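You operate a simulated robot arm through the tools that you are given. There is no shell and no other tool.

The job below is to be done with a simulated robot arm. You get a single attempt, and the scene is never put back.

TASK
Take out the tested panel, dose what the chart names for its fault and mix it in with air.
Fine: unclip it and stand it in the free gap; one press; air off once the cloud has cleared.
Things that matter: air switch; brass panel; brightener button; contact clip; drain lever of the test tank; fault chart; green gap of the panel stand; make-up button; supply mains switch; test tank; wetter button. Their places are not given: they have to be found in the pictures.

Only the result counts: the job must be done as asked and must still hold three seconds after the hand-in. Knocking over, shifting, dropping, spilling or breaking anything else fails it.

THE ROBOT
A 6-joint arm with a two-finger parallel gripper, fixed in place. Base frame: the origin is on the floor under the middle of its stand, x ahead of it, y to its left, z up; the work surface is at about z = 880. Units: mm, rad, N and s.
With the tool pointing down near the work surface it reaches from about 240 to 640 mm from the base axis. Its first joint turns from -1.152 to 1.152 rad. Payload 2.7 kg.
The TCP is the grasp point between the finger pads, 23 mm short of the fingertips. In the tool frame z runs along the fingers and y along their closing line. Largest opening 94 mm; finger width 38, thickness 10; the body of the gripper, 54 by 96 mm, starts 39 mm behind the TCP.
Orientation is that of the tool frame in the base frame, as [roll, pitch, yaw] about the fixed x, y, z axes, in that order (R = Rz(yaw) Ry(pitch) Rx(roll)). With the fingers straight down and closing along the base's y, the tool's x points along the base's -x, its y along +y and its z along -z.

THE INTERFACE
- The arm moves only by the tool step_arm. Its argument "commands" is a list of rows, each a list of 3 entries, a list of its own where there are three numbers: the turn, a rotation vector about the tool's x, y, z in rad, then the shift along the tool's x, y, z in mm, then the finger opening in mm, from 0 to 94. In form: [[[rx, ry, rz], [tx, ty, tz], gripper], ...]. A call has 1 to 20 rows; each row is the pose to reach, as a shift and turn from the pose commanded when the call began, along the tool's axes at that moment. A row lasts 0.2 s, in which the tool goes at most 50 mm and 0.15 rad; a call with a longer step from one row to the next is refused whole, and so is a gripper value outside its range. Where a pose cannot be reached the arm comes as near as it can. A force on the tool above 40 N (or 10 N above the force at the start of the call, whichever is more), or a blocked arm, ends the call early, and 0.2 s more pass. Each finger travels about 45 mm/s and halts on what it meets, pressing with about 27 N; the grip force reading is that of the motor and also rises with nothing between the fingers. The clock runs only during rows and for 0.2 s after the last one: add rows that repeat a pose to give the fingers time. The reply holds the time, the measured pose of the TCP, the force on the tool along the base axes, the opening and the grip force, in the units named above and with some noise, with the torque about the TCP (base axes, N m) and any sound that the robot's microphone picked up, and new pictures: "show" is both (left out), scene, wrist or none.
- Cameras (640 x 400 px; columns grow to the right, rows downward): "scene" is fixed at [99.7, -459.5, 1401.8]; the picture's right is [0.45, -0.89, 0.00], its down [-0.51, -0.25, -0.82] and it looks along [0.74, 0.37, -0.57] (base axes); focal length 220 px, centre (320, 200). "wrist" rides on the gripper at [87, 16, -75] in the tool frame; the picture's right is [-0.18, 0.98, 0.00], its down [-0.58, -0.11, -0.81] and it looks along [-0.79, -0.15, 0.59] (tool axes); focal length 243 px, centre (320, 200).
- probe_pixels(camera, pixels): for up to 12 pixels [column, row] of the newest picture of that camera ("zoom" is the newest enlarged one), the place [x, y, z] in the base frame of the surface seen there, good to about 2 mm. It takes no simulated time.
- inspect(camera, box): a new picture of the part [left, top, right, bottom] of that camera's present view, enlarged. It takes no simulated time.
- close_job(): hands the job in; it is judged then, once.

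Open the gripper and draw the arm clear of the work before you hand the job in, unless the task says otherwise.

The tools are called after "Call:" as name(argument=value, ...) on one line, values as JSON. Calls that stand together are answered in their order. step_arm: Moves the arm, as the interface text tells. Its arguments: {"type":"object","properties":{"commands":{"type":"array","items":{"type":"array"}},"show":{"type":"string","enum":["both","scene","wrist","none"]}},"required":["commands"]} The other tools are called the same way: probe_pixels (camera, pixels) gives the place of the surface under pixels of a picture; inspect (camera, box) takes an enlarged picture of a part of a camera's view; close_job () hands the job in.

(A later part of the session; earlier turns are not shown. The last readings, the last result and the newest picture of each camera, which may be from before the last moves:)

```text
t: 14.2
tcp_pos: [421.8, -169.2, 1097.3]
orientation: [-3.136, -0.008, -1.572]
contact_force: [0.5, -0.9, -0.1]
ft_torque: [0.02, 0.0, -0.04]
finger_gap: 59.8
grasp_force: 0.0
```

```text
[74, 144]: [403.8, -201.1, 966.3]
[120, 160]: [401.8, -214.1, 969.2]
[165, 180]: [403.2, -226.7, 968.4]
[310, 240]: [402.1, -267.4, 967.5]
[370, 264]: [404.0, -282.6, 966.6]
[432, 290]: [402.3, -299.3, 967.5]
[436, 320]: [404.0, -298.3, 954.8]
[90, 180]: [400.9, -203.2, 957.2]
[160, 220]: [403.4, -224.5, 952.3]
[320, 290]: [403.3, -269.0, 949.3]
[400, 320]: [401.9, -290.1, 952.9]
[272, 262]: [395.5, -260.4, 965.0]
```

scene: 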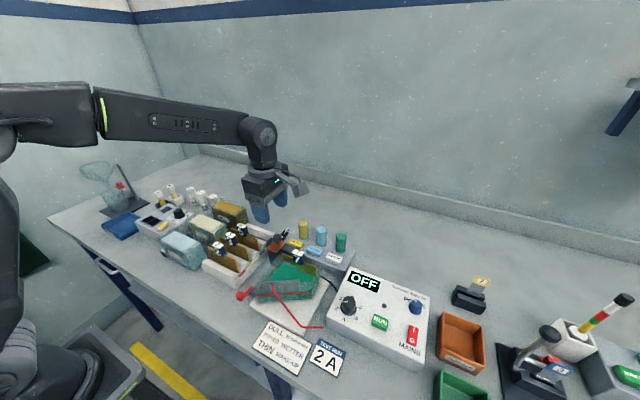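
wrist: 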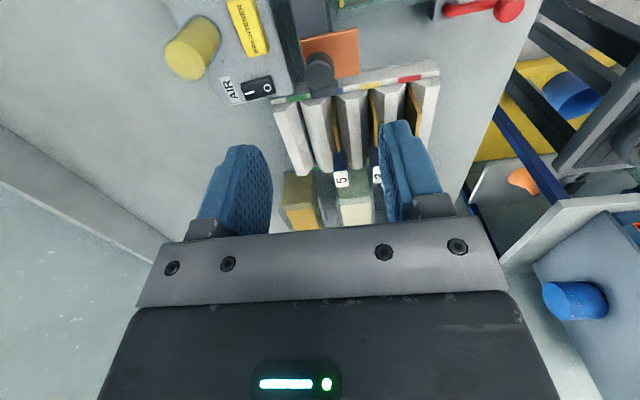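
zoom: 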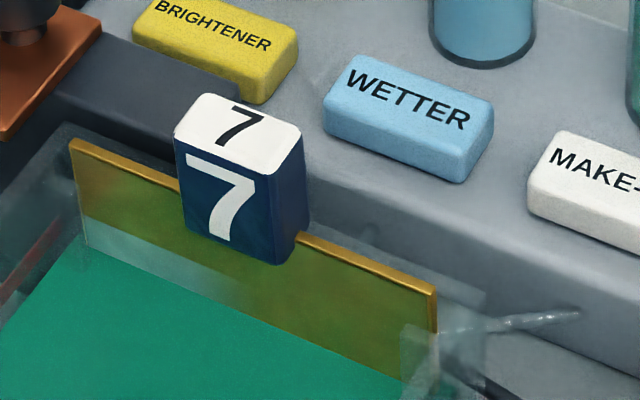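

Tab 7 spans x 394–409, y -263.5…-236, z 965–998; plate at x≈402.5, y -300…-200, top z 968. I move above it at z≈1050 with the fingers still closing along x.

Call:
step_arm(commands=[[[0, 0, 0], [20, 5, 0], 50], [[-0.002, -0.004, 0], [50, 12, 5], 40], [[-0.004, -0.008, 0], [79.8, 20.4, 20], 36], [[-0.004, -0.008, 0], [79.8, 20.4, 46], 36], [[-0.004, -0.008, 0], [79.8, 20.4, 46], 36], [[-0.004, -0.008, 0], [79.8, 20.4, 46], 36]])

Call:
step_arm(commands=[[[0, 0, 0], [0, 0, 0], 36]], show="none")

Call:
step_arm(commands=[[[0, 0, 0], [0, 0, 0], 36]], show="none")

```text
t: 15.7
tcp_pos: [403.3, -250.3, 1050.6]
orientation: [-3.138, 0.0, -1.571]
contact_force: [-0.8, 0.2, -0.4]
ft_torque: [0.01, -0.02, 0.0]
finger_gap: 35.8
grasp_force: 0.1
```

scene: 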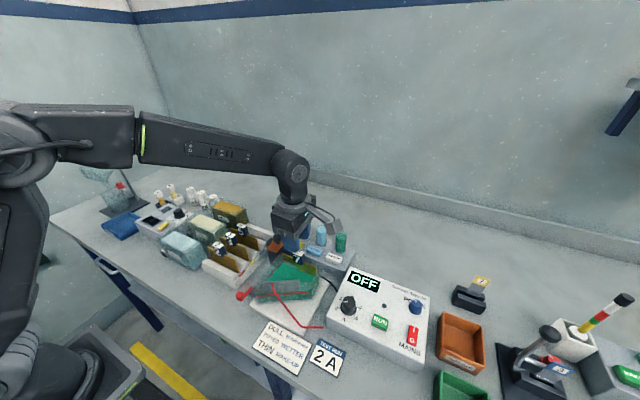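
wrist: 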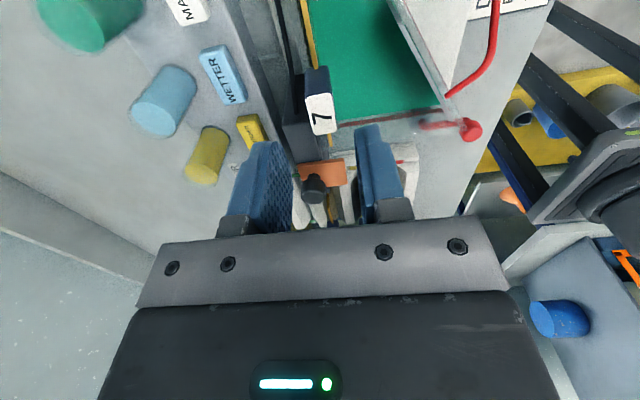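

```text
t: 16.1
tcp_pos: [403.3, -250.5, 1050.7]
orientation: [-3.14, 0.0, -1.569]
contact_force: [-0.2, 0.1, -0.9]
ft_torque: [0.01, -0.02, 0.0]
finger_gap: 36.0
grasp_force: 0.1
```

```text
t: 16.4
tcp_pos: [401.8, -248.4, 1049.9]
orientation: [-3.141, 0.0, -1.571]
contact_force: [0.5, 0.3, 0.0]
ft_torque: [-0.02, -0.01, 0.02]
finger_gap: 36.1
grasp_force: 0.0
```

The readings average [402.8,-249.7,1050.4], centred over tab 7. I descend 53 mm so the fingertips are at about z 974.

Call:
step_arm(commands=[[[0, 0, 0], [0, 0, 15], 36], [[0, 0, 0], [0, 0, 30], 36], [[0, 0, 0], [0, 0, 42], 36], [[0, 0, 0], [0, 0, 49], 36], [[0, 0, 0], [0, 0, 53], 36], [[0, 0, 0], [0, 0, 53], 36]])

Call:
inspect(camera="scene", box=[260, 220, 340, 280])

Call:
inspect(camera="wrist", box=[220, 60, 440, 240])

```text
t: 17.9
tcp_pos: [401.3, -249.3, 997.8]
orientation: [-3.14, 0.0, -1.571]
contact_force: [-0.4, -0.7, -0.4]
ft_torque: [-0.02, 0.01, -0.01]
finger_gap: 35.8
grasp_force: 0.0
```

scene: 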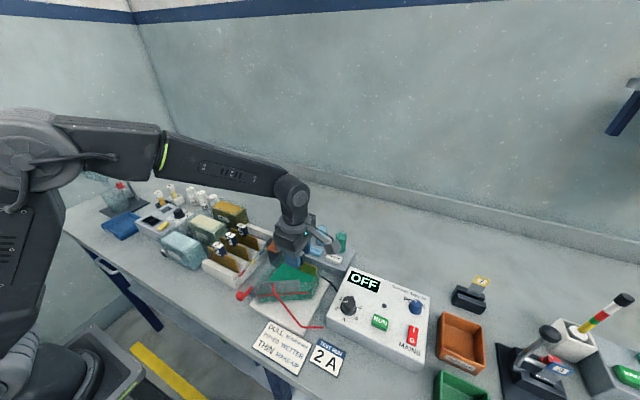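
wrist: 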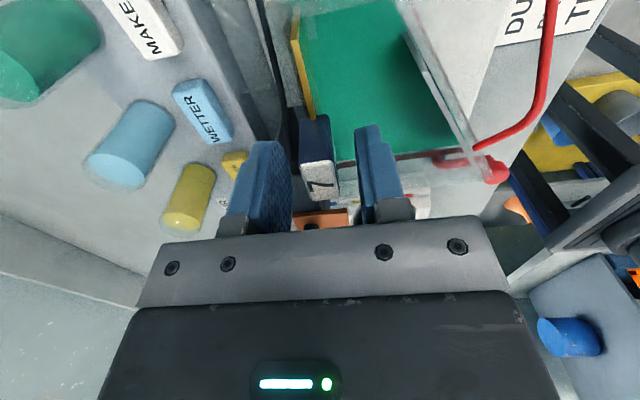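

```text
6.67 times, centred on (300, 250) of scene
```

zoom: 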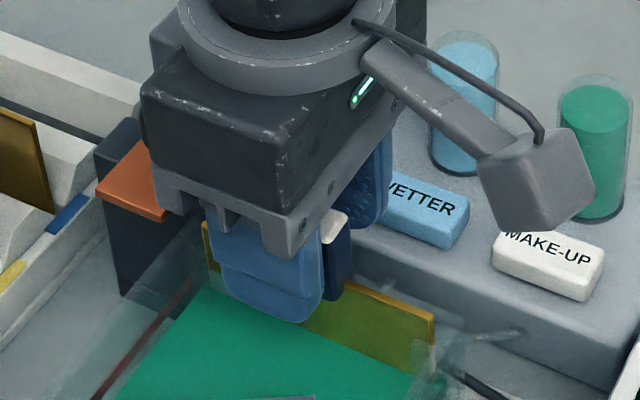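

```text
2.22 times, centred on (330, 150) of wrist
```

zoom: 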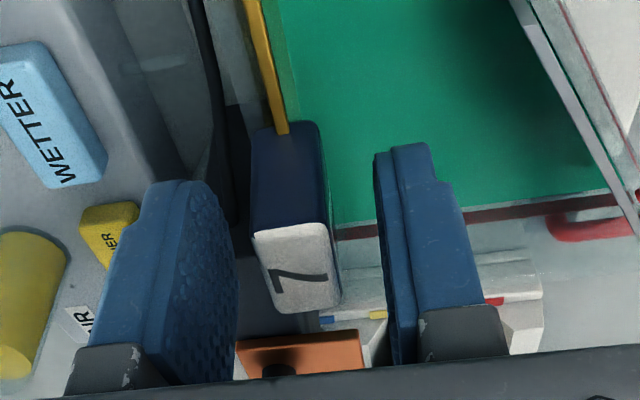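

The tab appears about 1.7 mm nearer the rear finger, so I shift +x 1.7 mm and close gently.

Call:
step_arm(commands=[[[0, 0, 0], [0, -1.7, 0], 30], [[0, 0, 0], [0, -1.7, 0], 22], [[0, 0, 0], [0, -1.7, 0], 17], [[0, 0, 0], [0, -1.7, 0], 8], [[0, 0, 0], [0, -1.7, 0], 8], [[0, 0, 0], [0, -1.7, 0], 8]], show="wrist")

```text
t: 19.2
tcp_pos: [403.3, -248.9, 997.4]
orientation: [-3.14, 0.0, -1.571]
contact_force: [-0.3, 0.2, -0.5]
ft_torque: [0.02, -0.03, 0.0]
finger_gap: 15.4
grasp_force: 27.2
```

wrist: 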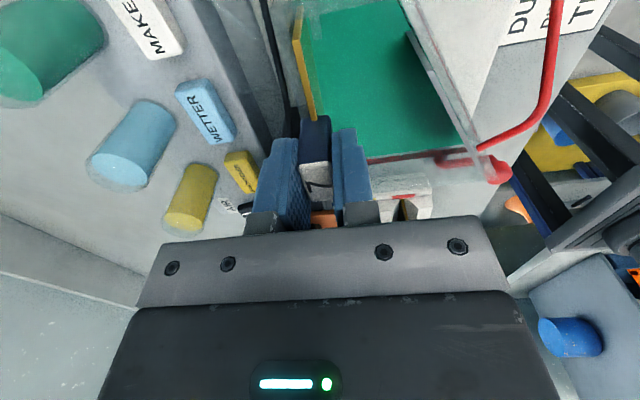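

The tab is held at 15.4 mm with no side load. I lift 20 mm slowly to check it runs free.

Call:
step_arm(commands=[[[0, 0, 0], [0, 0, -4], 8], [[0, 0, 0], [0, 0, -8], 8], [[0, 0, 0], [0, 0, -12], 8], [[0, 0, 0], [0, 0, -16], 8], [[0, 0, 0], [0, 0, -20], 8], [[0, 0, 0], [0, 0, -20], 8]], show="scene")

Call:
inspect(camera="scene", box=[260, 220, 340, 280])

```text
t: 20.6
tcp_pos: [404.1, -249.4, 1018.0]
orientation: [-3.14, -0.001, -1.571]
contact_force: [0.4, -0.1, -1.7]
ft_torque: [0.01, -0.03, 0.01]
finger_gap: 15.5
grasp_force: 27.5
```

scene: 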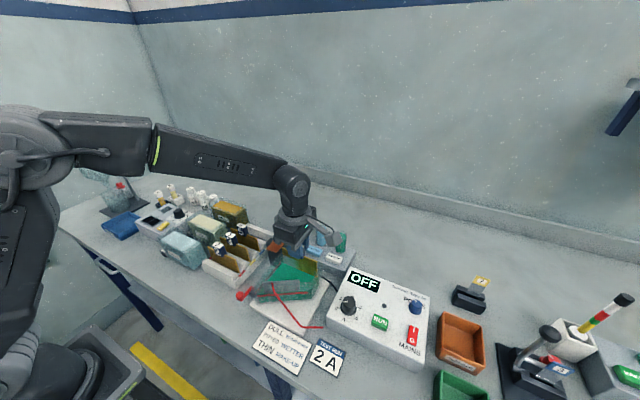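

```text
6.67 times, centred on (300, 250) of scene
```

zoom: 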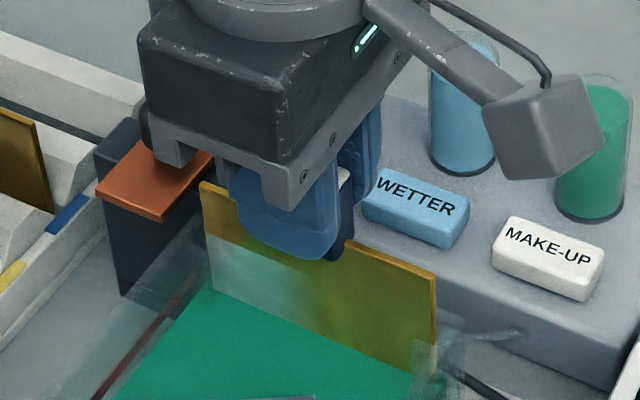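

The panel rises freely (1.7 N weight). I lift it another 135 mm straight up.

Call:
step_arm(commands=[[[0, 0, 0], [0, 0, -8], 8], [[0, 0, 0], [0, 0, -16], 8], [[0, 0, 0], [0, 0, -24], 8], [[0, 0, 0], [0, 0, -32], 8], [[0, 0, 0], [0, 0, -40], 8], [[0, 0, 0], [0, 0, -48], 8], [[0, 0, 0], [0, 0, -57], 8], [[0, 0, 0], [0, 0, -67], 8], [[0, 0, 0], [0, 0, -78], 8], [[0, 0, 0], [0, 0, -90], 8], [[0, 0, 0], [0, 0, -102], 8], [[0, 0, 0], [0, 0, -114], 8], [[0, 0, 0], [0, 0, -125], 8], [[0, 0, 0], [0, 0, -135], 8], [[0, 0, 0], [0, 0, -135], 8], [[0, 0, 0], [0, 0, -135], 8]])

Call:
inspect(camera="scene", box=[250, 170, 370, 250])

Call:
inspect(camera="wrist", box=[200, 0, 440, 150])

```text
t: 24.1
tcp_pos: [404.8, -249.5, 1152.8]
orientation: [-3.139, 0.001, -1.571]
contact_force: [-0.6, -0.1, -0.4]
ft_torque: [-0.03, 0.0, -0.06]
finger_gap: 15.5
grasp_force: 27.1
```

scene: 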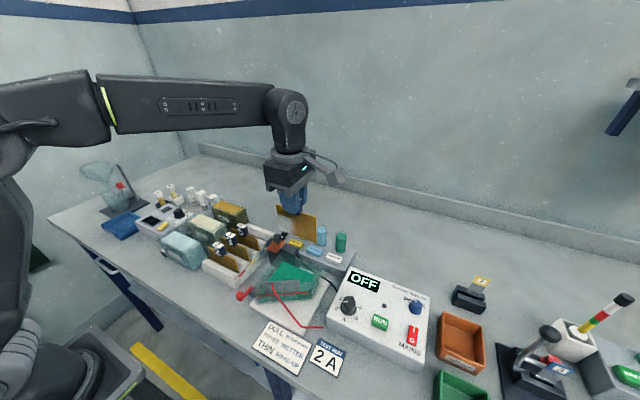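
wrist: 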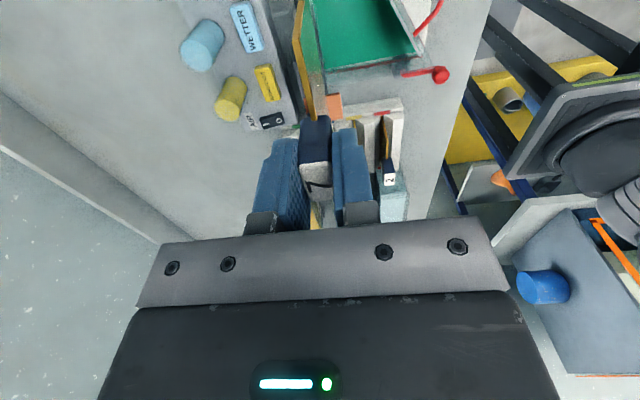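

```text
5.00 times, centred on (310, 210) of scene
```

zoom: 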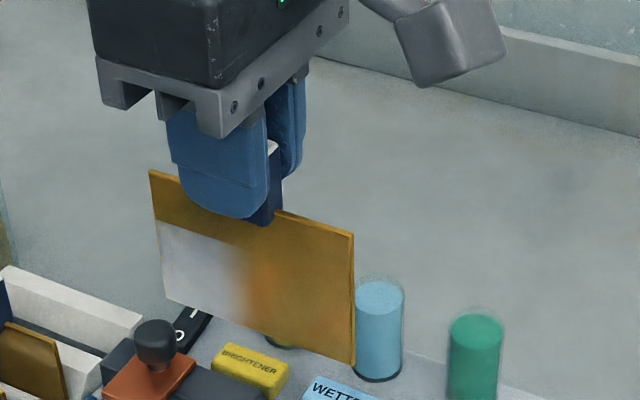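

```text
2.67 times, centred on (320, 75) of wrist
```

zoom: 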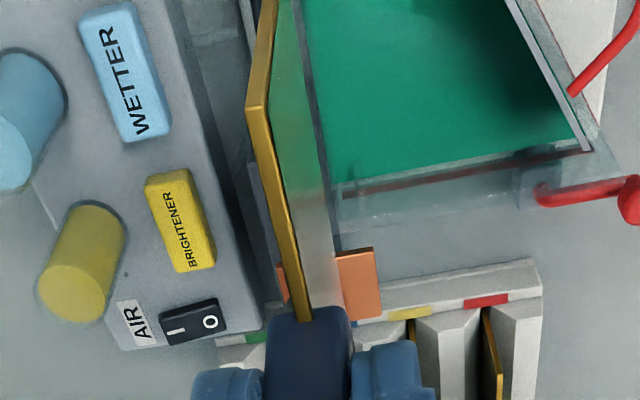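

The panel is out; its face shows a silvery deposit on the left fading to brass. I zoom in hard on the face to judge the fault.

Call:
inspect(camera="scene", box=[276, 202, 324, 246])

Call:
inspect(camera="scene", box=[278, 210, 306, 234])

Call:
inspect(camera="scene", box=[296, 215, 324, 245])

```text
9.09 times, centred on (300, 224) of scene
```

zoom: 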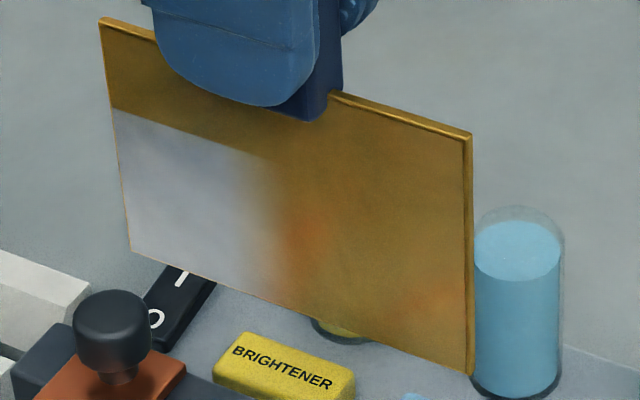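

```text
16.00 times, centred on (292, 222) of scene
```

zoom: 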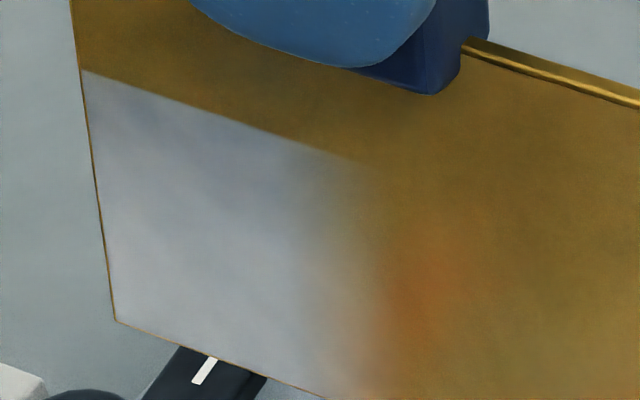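

```text
13.33 times, centred on (310, 230) of scene
```

zoom: 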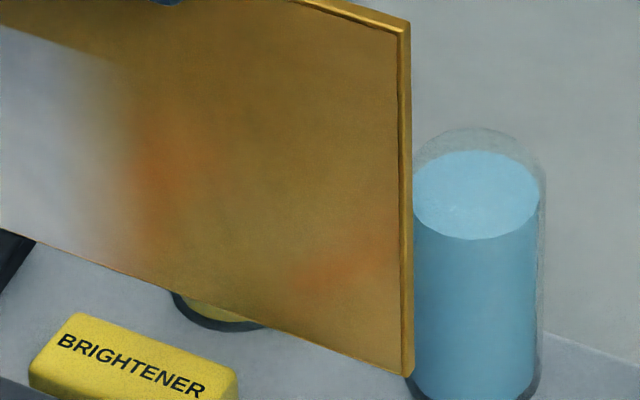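

The deposit covers only about the left 40% and fades into bare brass, with no pits visible so far; I want a squarer view to be certain. I turn the held panel toward the scene camera (yaw and tilt) well above everything.

Call:
step_arm(commands=[[[-0.06, 0, -0.12], [6, 10, -10], 8], [[-0.12, 0, -0.24], [12, 20, -20], 8], [[-0.18, 0, -0.36], [18, 30, -30], 8], [[-0.24, 0, -0.48], [24, 40, -40], 8], [[-0.3, 0, -0.6], [30, 50, -50], 8], [[-0.3, 0, -0.6], [30, 50, -50], 8], [[-0.3, 0, -0.6], [30, 50, -50], 8]])

Call:
inspect(camera="scene", box=[250, 160, 340, 230])

```text
t: 25.6
tcp_pos: [355.7, -280.4, 1201.5]
orientation: [2.859, 0.086, -0.978]
contact_force: [1.0, 0.4, -0.6]
ft_torque: [0.02, 0.01, -0.02]
finger_gap: 15.3
grasp_force: 27.0
```

scene: 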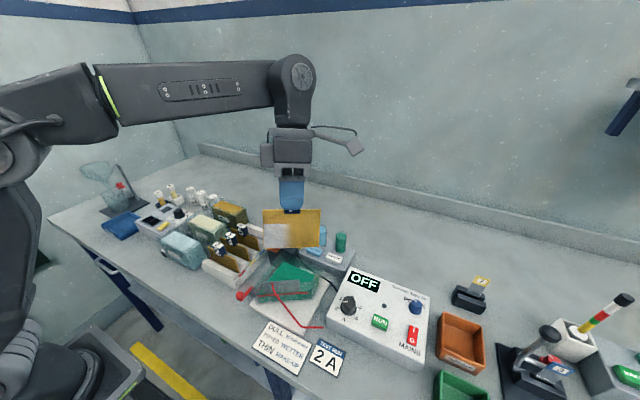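
wrist: 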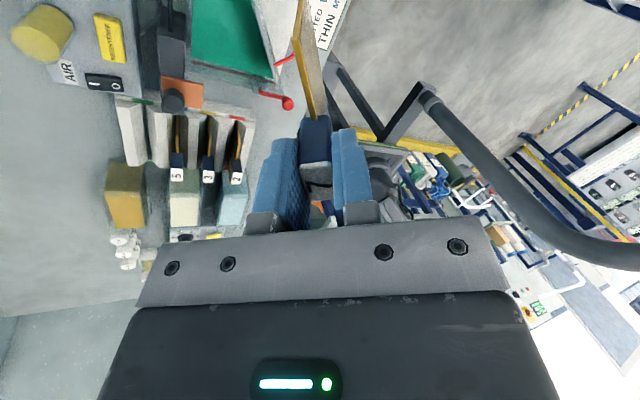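

```text
5.71 times, centred on (295, 195) of scene
```

zoom: 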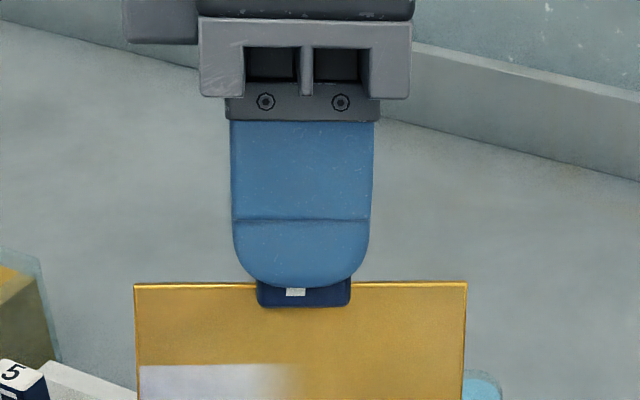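

The panel now faces the scene camera at about (292,228). I zoom in on its face.

Call:
inspect(camera="scene", box=[258, 205, 326, 250])

Call:
inspect(camera="scene", box=[262, 222, 294, 250])

Call:
inspect(camera="scene", box=[288, 208, 322, 250])

```text
8.89 times, centred on (292, 228) of scene
```

zoom: 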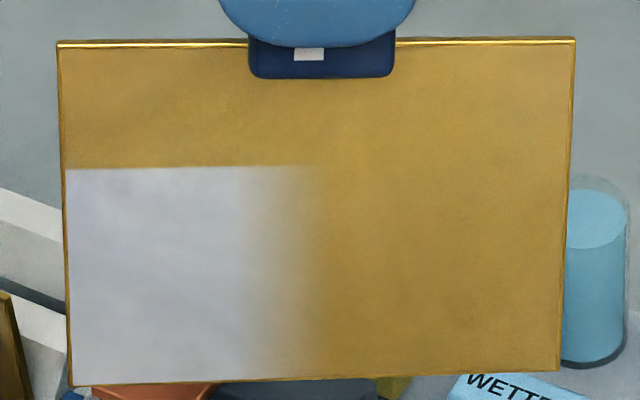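

```text
14.29 times, centred on (278, 236) of scene
```

zoom: 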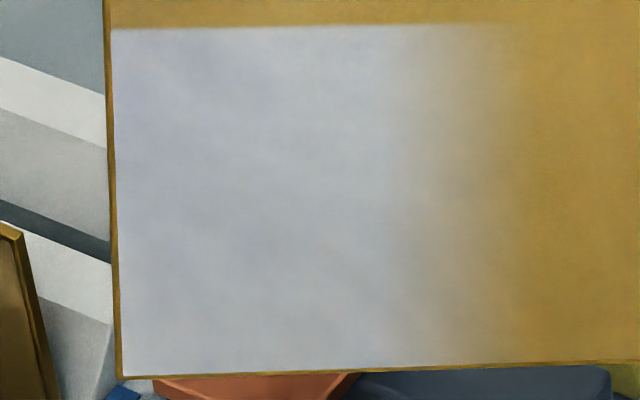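

```text
9.52 times, centred on (305, 229) of scene
```

zoom: 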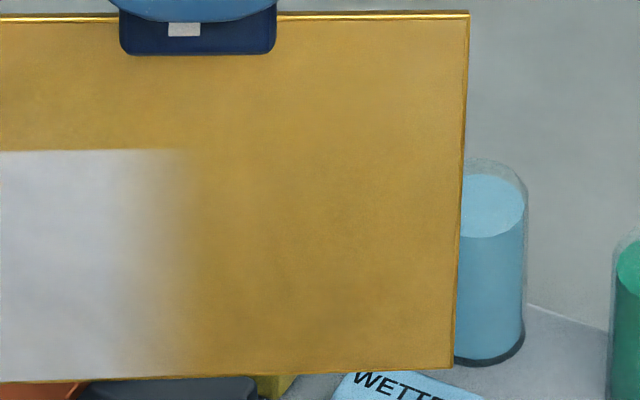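

The deposit stops less than half-way across and fades to bare brass, bright and unpitted: the fault is THIN, so MAKE-UP. I turn the panel back upright to the pose above the tank.

Call:
step_arm(commands=[[[0.06, 0, 0.12], [1.47, -13.95, 6.27], 8], [[0.12, 0, 0.24], [2.93, -27.9, 12.53], 8], [[0.18, 0, 0.36], [4.4, -41.85, 18.8], 8], [[0.24, 0, 0.48], [5.86, -55.8, 25.06], 8], [[0.3, 0, 0.6], [7.33, -69.75, 31.33], 8], [[0.3, 0, 0.6], [7.33, -69.75, 31.33], 8], [[0.3, 0, 0.6], [7.33, -69.75, 31.33], 8]], show="none")

Call:
step_arm(commands=[[[0, 0, 0], [0, 0, 0], 8]], show="scene")

```text
t: 27.2
tcp_pos: [404.1, -248.7, 1151.7]
orientation: [-3.14, -0.002, -1.573]
contact_force: [0.1, 0.2, -1.0]
ft_torque: [-0.02, -0.01, -0.01]
finger_gap: 15.8
grasp_force: 26.7
```

```text
t: 27.6
tcp_pos: [403.7, -249.5, 1152.3]
orientation: [-3.14, -0.001, -1.571]
contact_force: [-0.2, 0.4, -0.5]
ft_torque: [-0.01, 0.0, -0.03]
finger_gap: 15.5
grasp_force: 26.7
```

scene: 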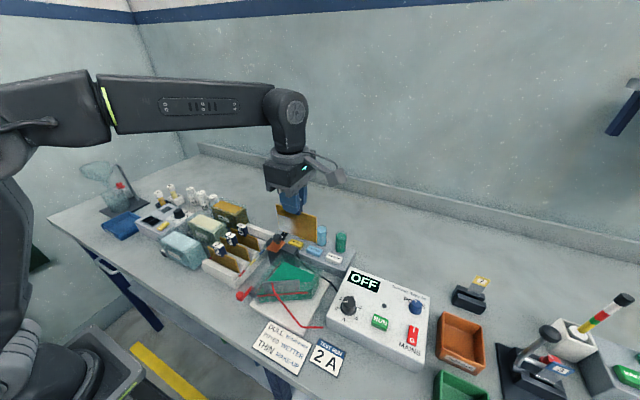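

Back upright at [404,-249,1152]. I carry the panel +61 in x and +200 in y to above the green gap, keeping the height.

Call:
step_arm(commands=[[[0, 0, 0], [-12, -4, 0], 8], [[0, 0, 0], [-36, -11, 0], 8], [[0, 0, 0], [-66, -20, 0], 8], [[0, 0, 0], [-100, -30.5, 0], 8], [[0, 0, 0], [-134, -41, 0], 8], [[0, 0, 0], [-164, -50, 0], 8], [[0, 0, 0], [-188, -57, 0], 8], [[0, 0, 0], [-200, -61, 0], 8], [[0, 0, 0], [-200, -61, 0], 8], [[0, 0, 0], [-200, -61, 0], 8]])

Call:
inspect(camera="wrist", box=[220, 0, 420, 150])

Call:
inspect(camera="scene", box=[190, 170, 310, 270])

```text
t: 29.9
tcp_pos: [465.3, -47.6, 1153.8]
orientation: [-3.14, 0.0, -1.571]
contact_force: [0.4, 0.1, -2.0]
ft_torque: [0.0, 0.0, 0.0]
finger_gap: 15.8
grasp_force: 27.2
```

scene: 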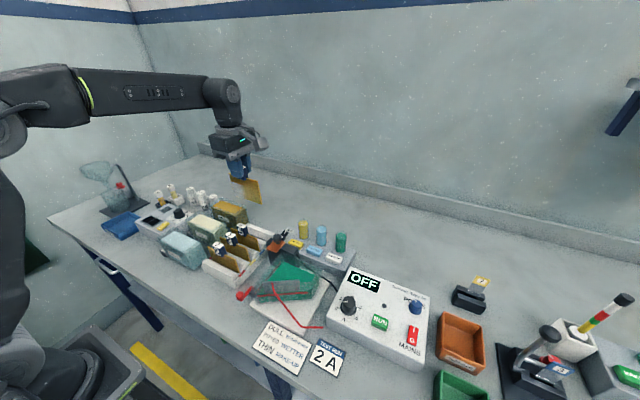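
wrist: 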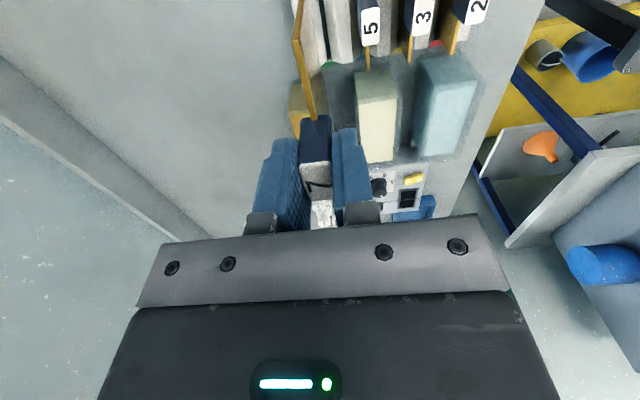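

```text
2.67 times, centred on (320, 75) of wrist
```

zoom: 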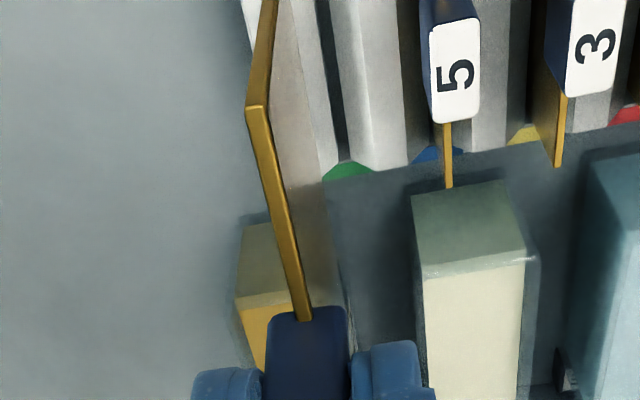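

```text
4.00 times, centred on (250, 220) of scene
```

zoom: 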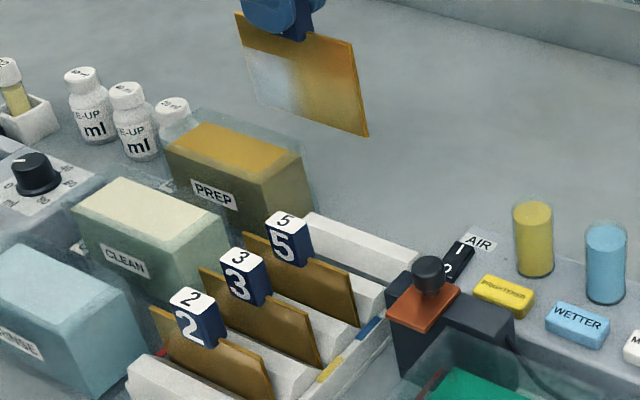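

The panel hangs over the stand area. I probe the held panel's face/edges and the gap labels in the zoomed scene view to check alignment before lowering.

Call:
probe_pixels(camera="zoom", pixels=[[350, 60], [362, 125], [320, 80], [275, 80], [300, 40], [340, 110], [245, 30], [258, 95], [352, 300], [340, 310], [375, 325], [330, 240]])

Call:
probe_pixels(camera="wrist", pixels=[[297, 42], [304, 72], [312, 105], [300, 20], [330, 64], [325, 66], [370, 66], [361, 62], [370, 45], [375, 10], [335, 55], [327, 40]])

```text
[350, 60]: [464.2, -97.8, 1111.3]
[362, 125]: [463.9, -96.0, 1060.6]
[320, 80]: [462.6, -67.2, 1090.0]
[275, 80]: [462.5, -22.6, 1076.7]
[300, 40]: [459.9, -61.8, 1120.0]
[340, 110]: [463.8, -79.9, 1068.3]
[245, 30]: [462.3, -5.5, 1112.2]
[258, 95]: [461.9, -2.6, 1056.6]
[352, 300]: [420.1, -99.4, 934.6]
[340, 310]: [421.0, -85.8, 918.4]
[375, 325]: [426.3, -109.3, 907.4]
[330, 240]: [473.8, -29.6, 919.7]
```

```text
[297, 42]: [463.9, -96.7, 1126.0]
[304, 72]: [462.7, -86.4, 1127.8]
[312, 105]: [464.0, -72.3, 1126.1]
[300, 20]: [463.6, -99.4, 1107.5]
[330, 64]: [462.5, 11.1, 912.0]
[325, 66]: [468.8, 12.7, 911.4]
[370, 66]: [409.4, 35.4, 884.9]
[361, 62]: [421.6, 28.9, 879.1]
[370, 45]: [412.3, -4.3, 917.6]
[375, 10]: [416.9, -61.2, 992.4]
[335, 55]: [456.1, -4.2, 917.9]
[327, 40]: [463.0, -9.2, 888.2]
```

The held panel (x≈463, y -99…-1) lines up with the green gap (x≈463, slot floor probe [463,-9,888]). I lower 118 mm so its bottom edge is just above the ridges (z≈926).

Call:
step_arm(commands=[[[0, 0, 0], [0, 0, 12], 8], [[0, 0, 0], [0, 0, 30], 8], [[0, 0, 0], [0, 0, 50], 8], [[0, 0, 0], [0, 0, 70], 8], [[0, 0, 0], [0, 0, 88], 8], [[0, 0, 0], [0, 0, 102], 8], [[0, 0, 0], [0, 0, 112], 8], [[0, 0, 0], [0, 0, 118], 8], [[0, 0, 0], [0, 0, 118], 8]])

Call:
inspect(camera="wrist", box=[240, 0, 400, 130])

Call:
inspect(camera="scene", box=[210, 200, 300, 260])

```text
t: 31.9
tcp_pos: [464.8, -48.2, 1035.6]
orientation: [-3.141, -0.001, -1.571]
contact_force: [0.7, -0.2, -1.3]
ft_torque: [0.02, -0.04, 0.02]
finger_gap: 15.7
grasp_force: 27.2
```

scene: 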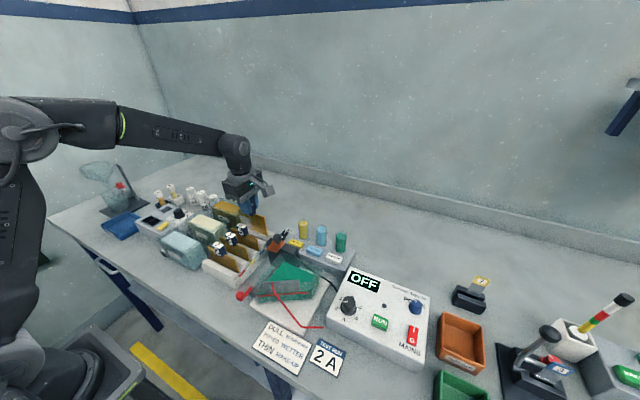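
wrist: 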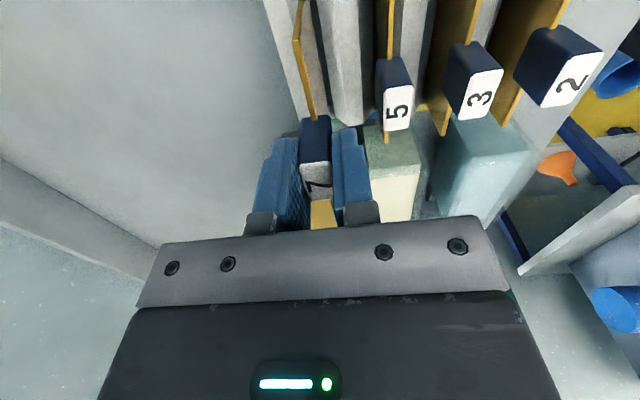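

```text
3.08 times, centred on (320, 65) of wrist
```

zoom: 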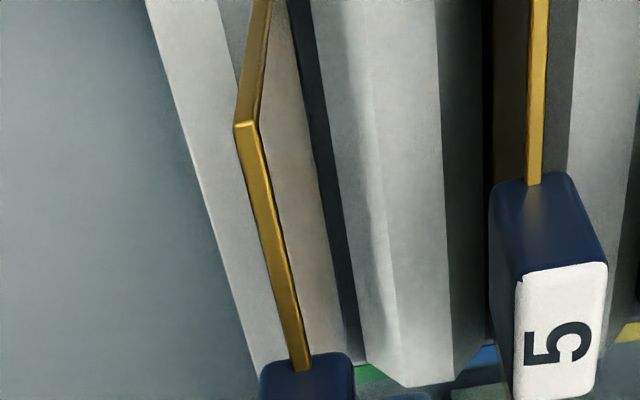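

```text
6.67 times, centred on (255, 230) of scene
```

zoom: 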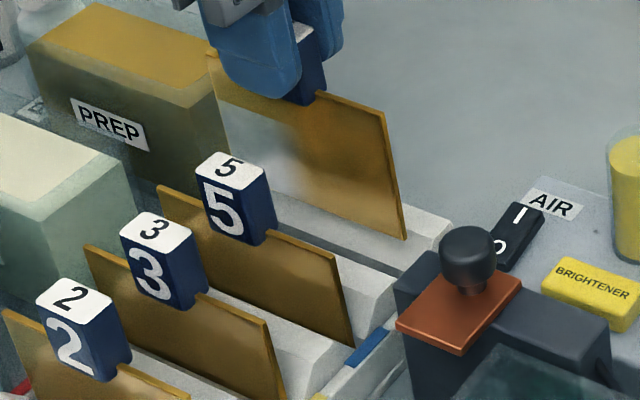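

I probe the slot's dark strip, its bounding ridge slopes and the panel's edge in the wrist view to fine-check the x alignment.

Call:
probe_pixels(camera="wrist", pixels=[[323, 65], [327, 90], [316, 25], [320, 40], [326, 50], [331, 80], [330, 20], [295, 40], [301, 70], [297, 10], [283, 70], [310, 60]])

Call:
probe_pixels(camera="zoom", pixels=[[395, 140], [402, 230], [340, 110], [330, 200], [380, 220], [370, 130], [430, 240], [400, 256], [350, 235], [385, 325], [350, 345], [375, 262]])

```text
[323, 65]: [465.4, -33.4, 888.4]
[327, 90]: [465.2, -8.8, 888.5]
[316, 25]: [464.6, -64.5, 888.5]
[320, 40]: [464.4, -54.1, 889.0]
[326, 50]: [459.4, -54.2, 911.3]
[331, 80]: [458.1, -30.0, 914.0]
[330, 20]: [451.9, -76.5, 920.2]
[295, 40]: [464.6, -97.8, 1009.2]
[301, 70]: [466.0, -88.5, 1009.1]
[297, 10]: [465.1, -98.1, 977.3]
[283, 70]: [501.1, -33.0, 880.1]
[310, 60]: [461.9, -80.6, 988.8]
```

```text
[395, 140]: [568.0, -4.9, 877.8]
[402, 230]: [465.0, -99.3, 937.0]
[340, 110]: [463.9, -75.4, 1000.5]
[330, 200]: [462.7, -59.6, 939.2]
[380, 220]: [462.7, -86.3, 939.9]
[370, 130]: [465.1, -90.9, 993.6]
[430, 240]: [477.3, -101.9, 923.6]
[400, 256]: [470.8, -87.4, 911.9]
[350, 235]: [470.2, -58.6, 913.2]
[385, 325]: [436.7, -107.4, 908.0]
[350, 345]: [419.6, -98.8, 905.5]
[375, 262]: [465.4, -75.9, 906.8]
```

Slot walls at z≈912 are x≈459 and ≈470.7 and the held plate is centred near x 464; floor at z 888.5, panel bottom ≈936. I lower 40 mm slowly.

Call:
step_arm(commands=[[[0, 0, 0], [0, 0, 5], 8], [[0, 0, 0], [0, 0, 10], 8], [[0, 0, 0], [0, 0, 15], 8], [[0, 0, 0], [0, 0, 20], 8], [[0, 0, 0], [0, 0, 24], 8], [[0, 0, 0], [0, 0, 28], 8], [[0, 0, 0], [0, 0, 32], 8], [[0, 0, 0], [0, 0, 36], 8], [[0, 0, 0], [0, 0, 40], 8], [[0, 0, 0], [0, 0, 40], 8]])

Call:
inspect(camera="wrist", box=[240, 0, 400, 130])

Call:
inspect(camera="scene", box=[210, 200, 300, 260])

```text
t: 34.0
tcp_pos: [463.7, -49.8, 995.2]
orientation: [-3.14, 0.001, -1.57]
contact_force: [-2.7, 1.2, 0.1]
ft_torque: [0.06, 0.2, 0.06]
finger_gap: 15.4
grasp_force: 26.8
```

scene: 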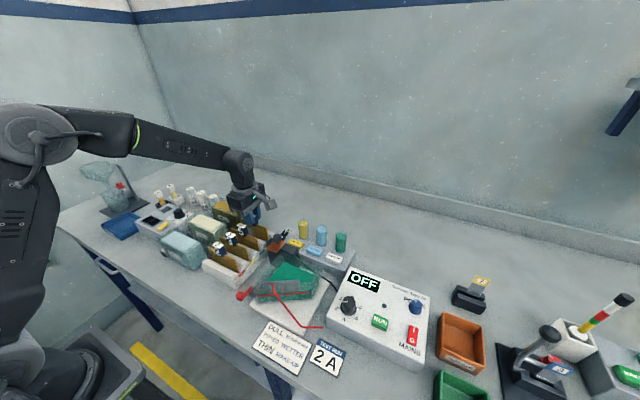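
wrist: 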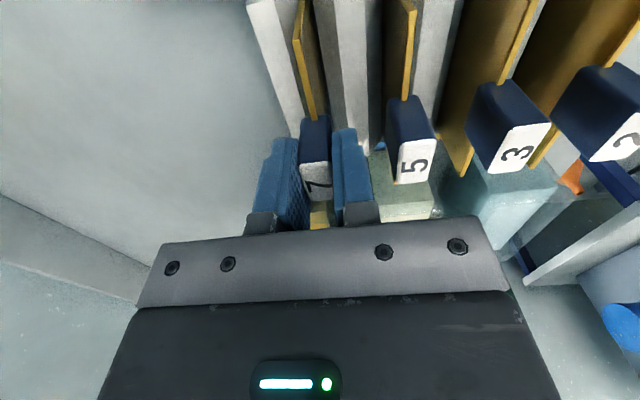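

```text
3.08 times, centred on (320, 65) of wrist
```

zoom: 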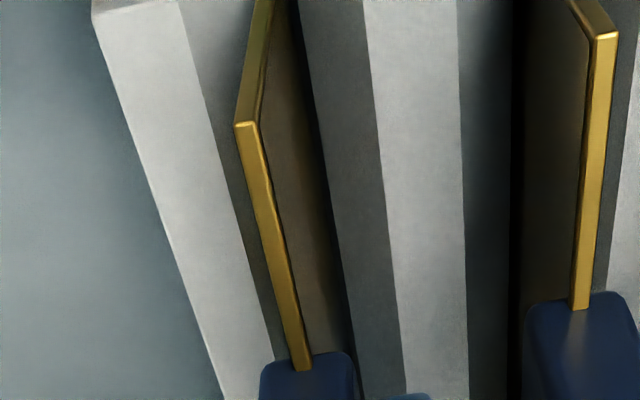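

```text
6.67 times, centred on (255, 230) of scene
```

zoom: 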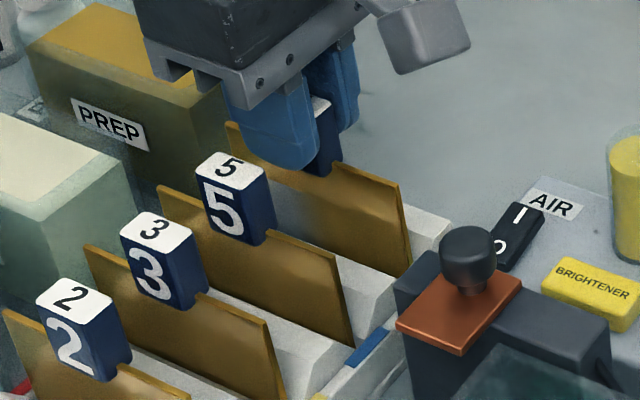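

The panel has entered the gap with only ~3 N side force. I go down further in 1.5 mm steps with a 0.4 mm ease in -x until it touches the floor.

Call:
step_arm(commands=[[[0, 0, 0], [0, 0.4, 1.5], 8], [[0, 0, 0], [0, 0.4, 3], 8], [[0, 0, 0], [0, 0.4, 4.5], 8], [[0, 0, 0], [0, 0.4, 5.5], 8], [[0, 0, 0], [0, 0.4, 5.5], 8]], show="none")

```text
t: 35.2
tcp_pos: [465.0, -48.9, 988.6]
orientation: [-3.14, 0.001, -1.569]
contact_force: [-0.8, 0.4, 1.6]
ft_torque: [0.18, 0.11, 0.1]
finger_gap: 15.6
grasp_force: 26.8
```

Vertical force is just turning positive (+1.6 N). I press on in 0.7 mm steps to confirm it is seated.

Call:
step_arm(commands=[[[0, 0, 0], [0, 0, 0.7], 8], [[0, 0, 0], [0, 0, 1.4], 8], [[0, 0, 0], [0, 0, 2.1], 8], [[0, 0, 0], [0, 0, 2.1], 8]], show="scene")

Call:
inspect(camera="scene", box=[210, 200, 300, 260])

```text
t: 36.2
tcp_pos: [465.1, -49.1, 986.7]
orientation: [-3.136, -0.002, -1.569]
contact_force: [-5.2, -3.4, 26.5]
ft_torque: [-0.12, 0.38, 0.03]
finger_gap: 15.6
grasp_force: 26.6
```

scene: 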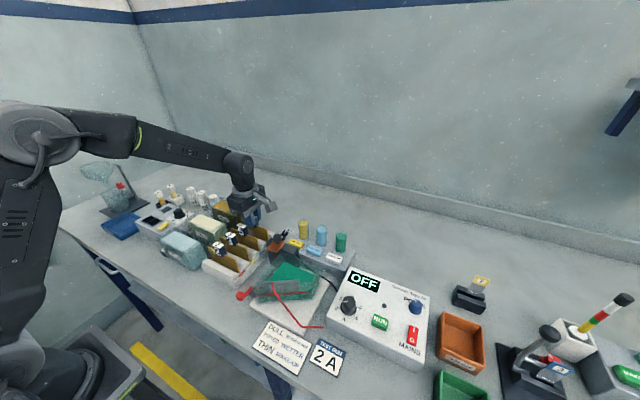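

```text
6.67 times, centred on (255, 230) of scene
```

zoom: 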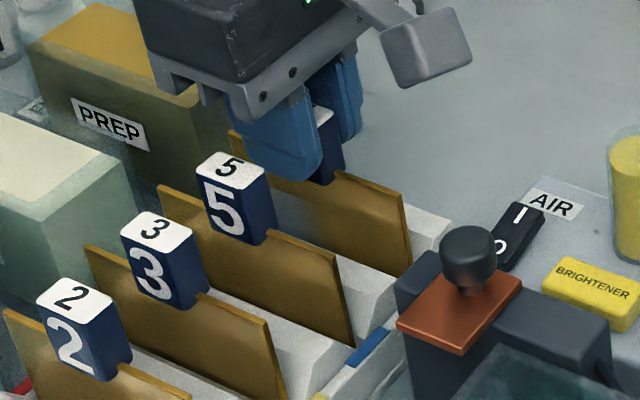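

Seated: 26 N upward reaction. I ease up 1.8 mm, open the fingers and rise clear.

Call:
step_arm(commands=[[[0, 0, 0], [0, 0, -1.8], 8], [[0, 0, 0], [0, 0, -1.8], 18], [[0, 0, 0], [0, 0, -1.8], 26], [[0, 0, 0], [0, 0, -1.8], 30], [[0, 0, 0], [0, 0, -1.8], 30], [[0, 0, 0], [0, 0, -12], 30], [[0, 0, 0], [0, 0, -30], 30], [[0, 0, 0], [0, 0, -60], 40], [[0, 0, 0], [0, 0, -95], 40], [[0, 0, 0], [0, 0, -120], 40], [[0, 0, 0], [0, 0, -120], 40]])

Call:
inspect(camera="scene", box=[210, 200, 300, 260])

Call:
inspect(camera="wrist", box=[240, 0, 440, 150])

```text
t: 38.6
tcp_pos: [465.1, -47.8, 1107.4]
orientation: [-3.139, 0.001, -1.572]
contact_force: [0.0, -0.4, 0.2]
ft_torque: [0.03, -0.02, -0.02]
finger_gap: 40.2
grasp_force: 0.0
```

scene: 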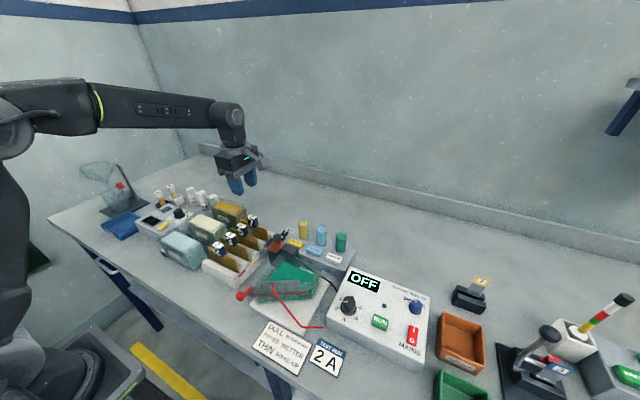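
wrist: 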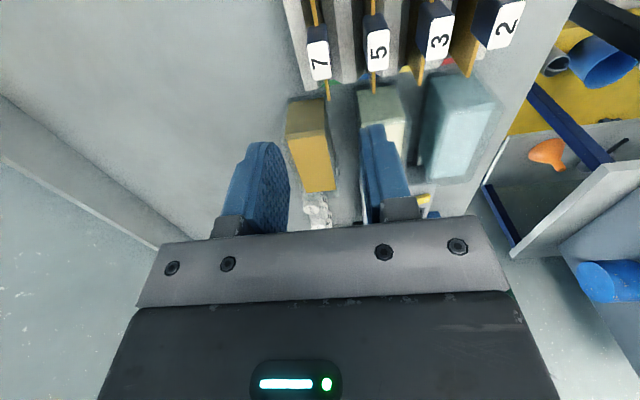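

```text
6.67 times, centred on (255, 230) of scene
```

zoom: 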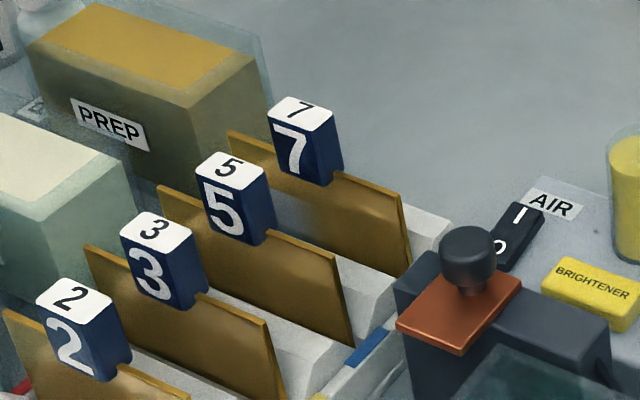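

```text
2.67 times, centred on (340, 75) of wrist
```

zoom: 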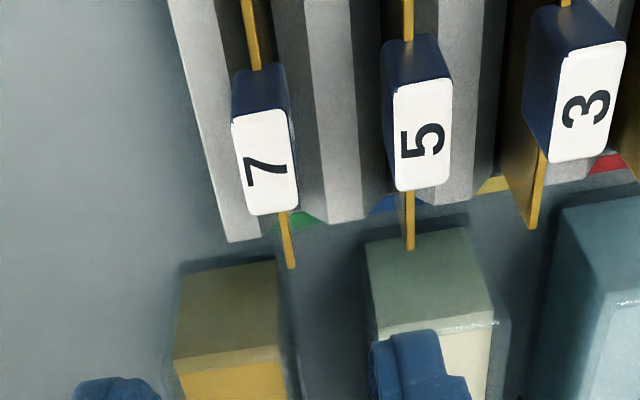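

Panel 7 stands upright in the green gap, parallel with the others. Next is the dosing unit; I probe buttons, switch and reservoirs in the scene view.

Call:
inspect(camera="scene", box=[265, 210, 365, 280])

```text
5.71 times, centred on (315, 245) of scene
```

zoom: 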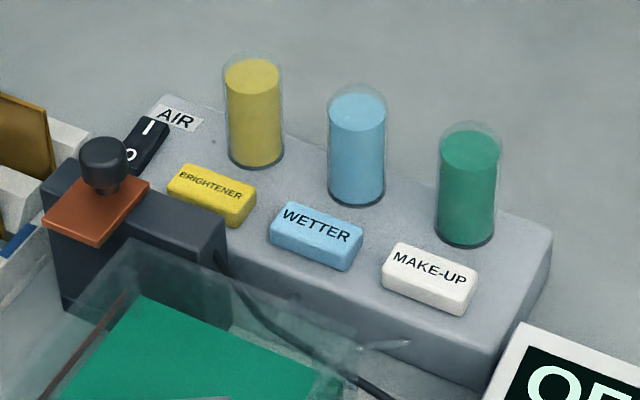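

Call:
probe_pixels(camera="zoom", pixels=[[470, 150], [468, 128], [467, 238], [445, 225], [495, 230], [430, 268], [392, 250], [470, 280], [458, 300], [386, 275], [420, 300], [357, 105]])

Call:
probe_pixels(camera="zoom", pixels=[[252, 75], [254, 62], [253, 165], [150, 130], [148, 150], [160, 125], [135, 160], [163, 120], [545, 235], [165, 100], [500, 350], [415, 250]])

```text
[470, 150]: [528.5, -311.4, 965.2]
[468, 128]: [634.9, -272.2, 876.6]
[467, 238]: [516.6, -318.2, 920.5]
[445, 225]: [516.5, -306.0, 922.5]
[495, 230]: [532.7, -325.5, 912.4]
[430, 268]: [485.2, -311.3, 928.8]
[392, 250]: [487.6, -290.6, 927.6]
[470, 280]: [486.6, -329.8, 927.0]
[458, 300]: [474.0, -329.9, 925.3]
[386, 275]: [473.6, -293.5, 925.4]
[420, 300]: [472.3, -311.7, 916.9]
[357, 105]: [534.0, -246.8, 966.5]
```

```text
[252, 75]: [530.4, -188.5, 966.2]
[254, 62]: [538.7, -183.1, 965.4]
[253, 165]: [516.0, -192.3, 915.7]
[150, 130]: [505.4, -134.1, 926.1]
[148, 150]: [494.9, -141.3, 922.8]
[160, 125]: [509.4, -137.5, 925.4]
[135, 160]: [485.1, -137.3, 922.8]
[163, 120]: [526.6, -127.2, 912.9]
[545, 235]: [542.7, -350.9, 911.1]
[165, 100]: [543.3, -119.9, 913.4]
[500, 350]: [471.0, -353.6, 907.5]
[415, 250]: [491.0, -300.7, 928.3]
```

MAKE-UP's top is x 473–491, y -330…-291, z≈928; reservoirs stand at x≈528 to z≈972; the AIR rocker runs x 485–510 at y≈-136 with the I end (x≈505) raised, i.e. off. I check the supply box height for camera clearance.

Call:
probe_pixels(camera="scene", pixels=[[362, 282], [348, 302], [415, 305], [380, 300], [340, 330], [413, 330], [330, 268], [300, 285]])

Call:
inspect(camera="scene", box=[325, 260, 435, 370])

```text
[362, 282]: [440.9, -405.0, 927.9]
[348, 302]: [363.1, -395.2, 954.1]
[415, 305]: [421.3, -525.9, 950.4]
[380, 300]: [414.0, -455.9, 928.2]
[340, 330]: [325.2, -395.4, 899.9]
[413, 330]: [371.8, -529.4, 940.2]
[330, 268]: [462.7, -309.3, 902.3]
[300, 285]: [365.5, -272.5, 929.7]
```

```text
3.64 times, centred on (380, 315) of scene
```

zoom: 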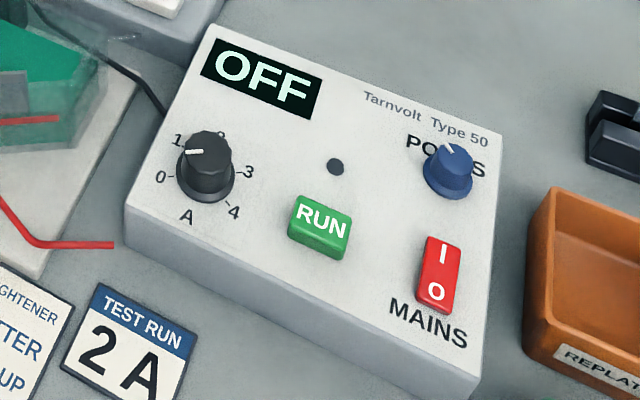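

The supply box tops out at z≈954, well below the wrist camera, so I keep this orientation. I travel at height to above MAKE-UP with the fingers closed, then drop to TCP z≈980.

Call:
step_arm(commands=[[[0, 0, 0], [25, -2, 0], 20], [[0, 0, 0], [65, -5, 0], 5], [[0, 0, 0], [110, -8, 0], 0], [[0, 0, 0], [155, -11, 0], 0], [[0, 0, 0], [200, -14, 0], 0], [[0, 0, 0], [240, -17, 0], 0], [[0, 0, 0], [261.5, -18.4, 0], 0], [[0, 0, 0], [261.5, -18.4, 30], 0], [[0, 0, 0], [261.5, -18.4, 65], 0], [[0, 0, 0], [261.5, -18.4, 100], 0], [[0, 0, 0], [261.5, -18.4, 127], 0], [[0, 0, 0], [261.5, -18.4, 127], 0]])

Call:
inspect(camera="scene", box=[265, 210, 365, 280])

Call:
inspect(camera="wrist", box=[220, 60, 420, 240])

```text
t: 41.2
tcp_pos: [482.2, -310.4, 978.6]
orientation: [-3.139, -0.002, -1.572]
contact_force: [0.1, -0.6, 0.2]
ft_torque: [0.01, -0.01, -0.03]
finger_gap: 0.2
grasp_force: 26.8
```

scene: 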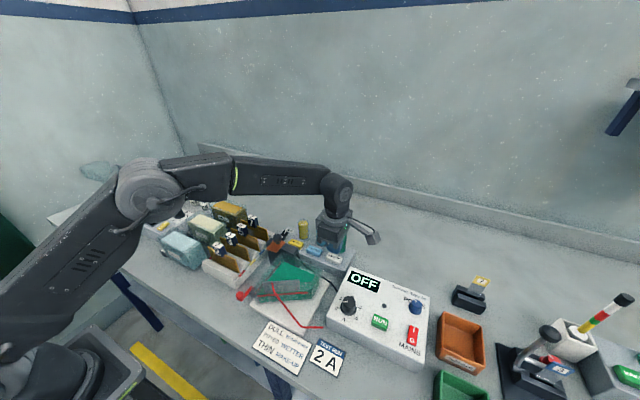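
wrist: 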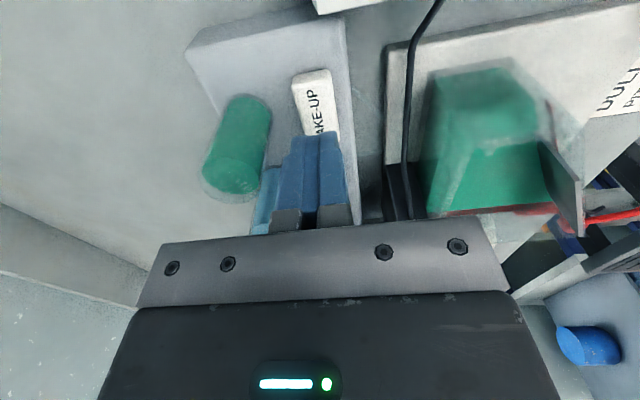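

```text
5.71 times, centred on (315, 245) of scene
```

zoom: 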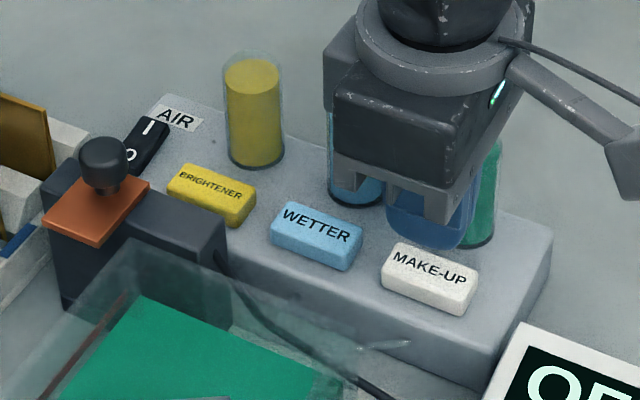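

```text
2.22 times, centred on (320, 150) of wrist
```

zoom: 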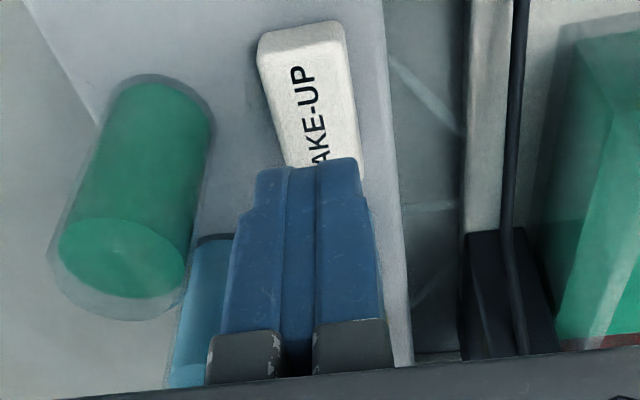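

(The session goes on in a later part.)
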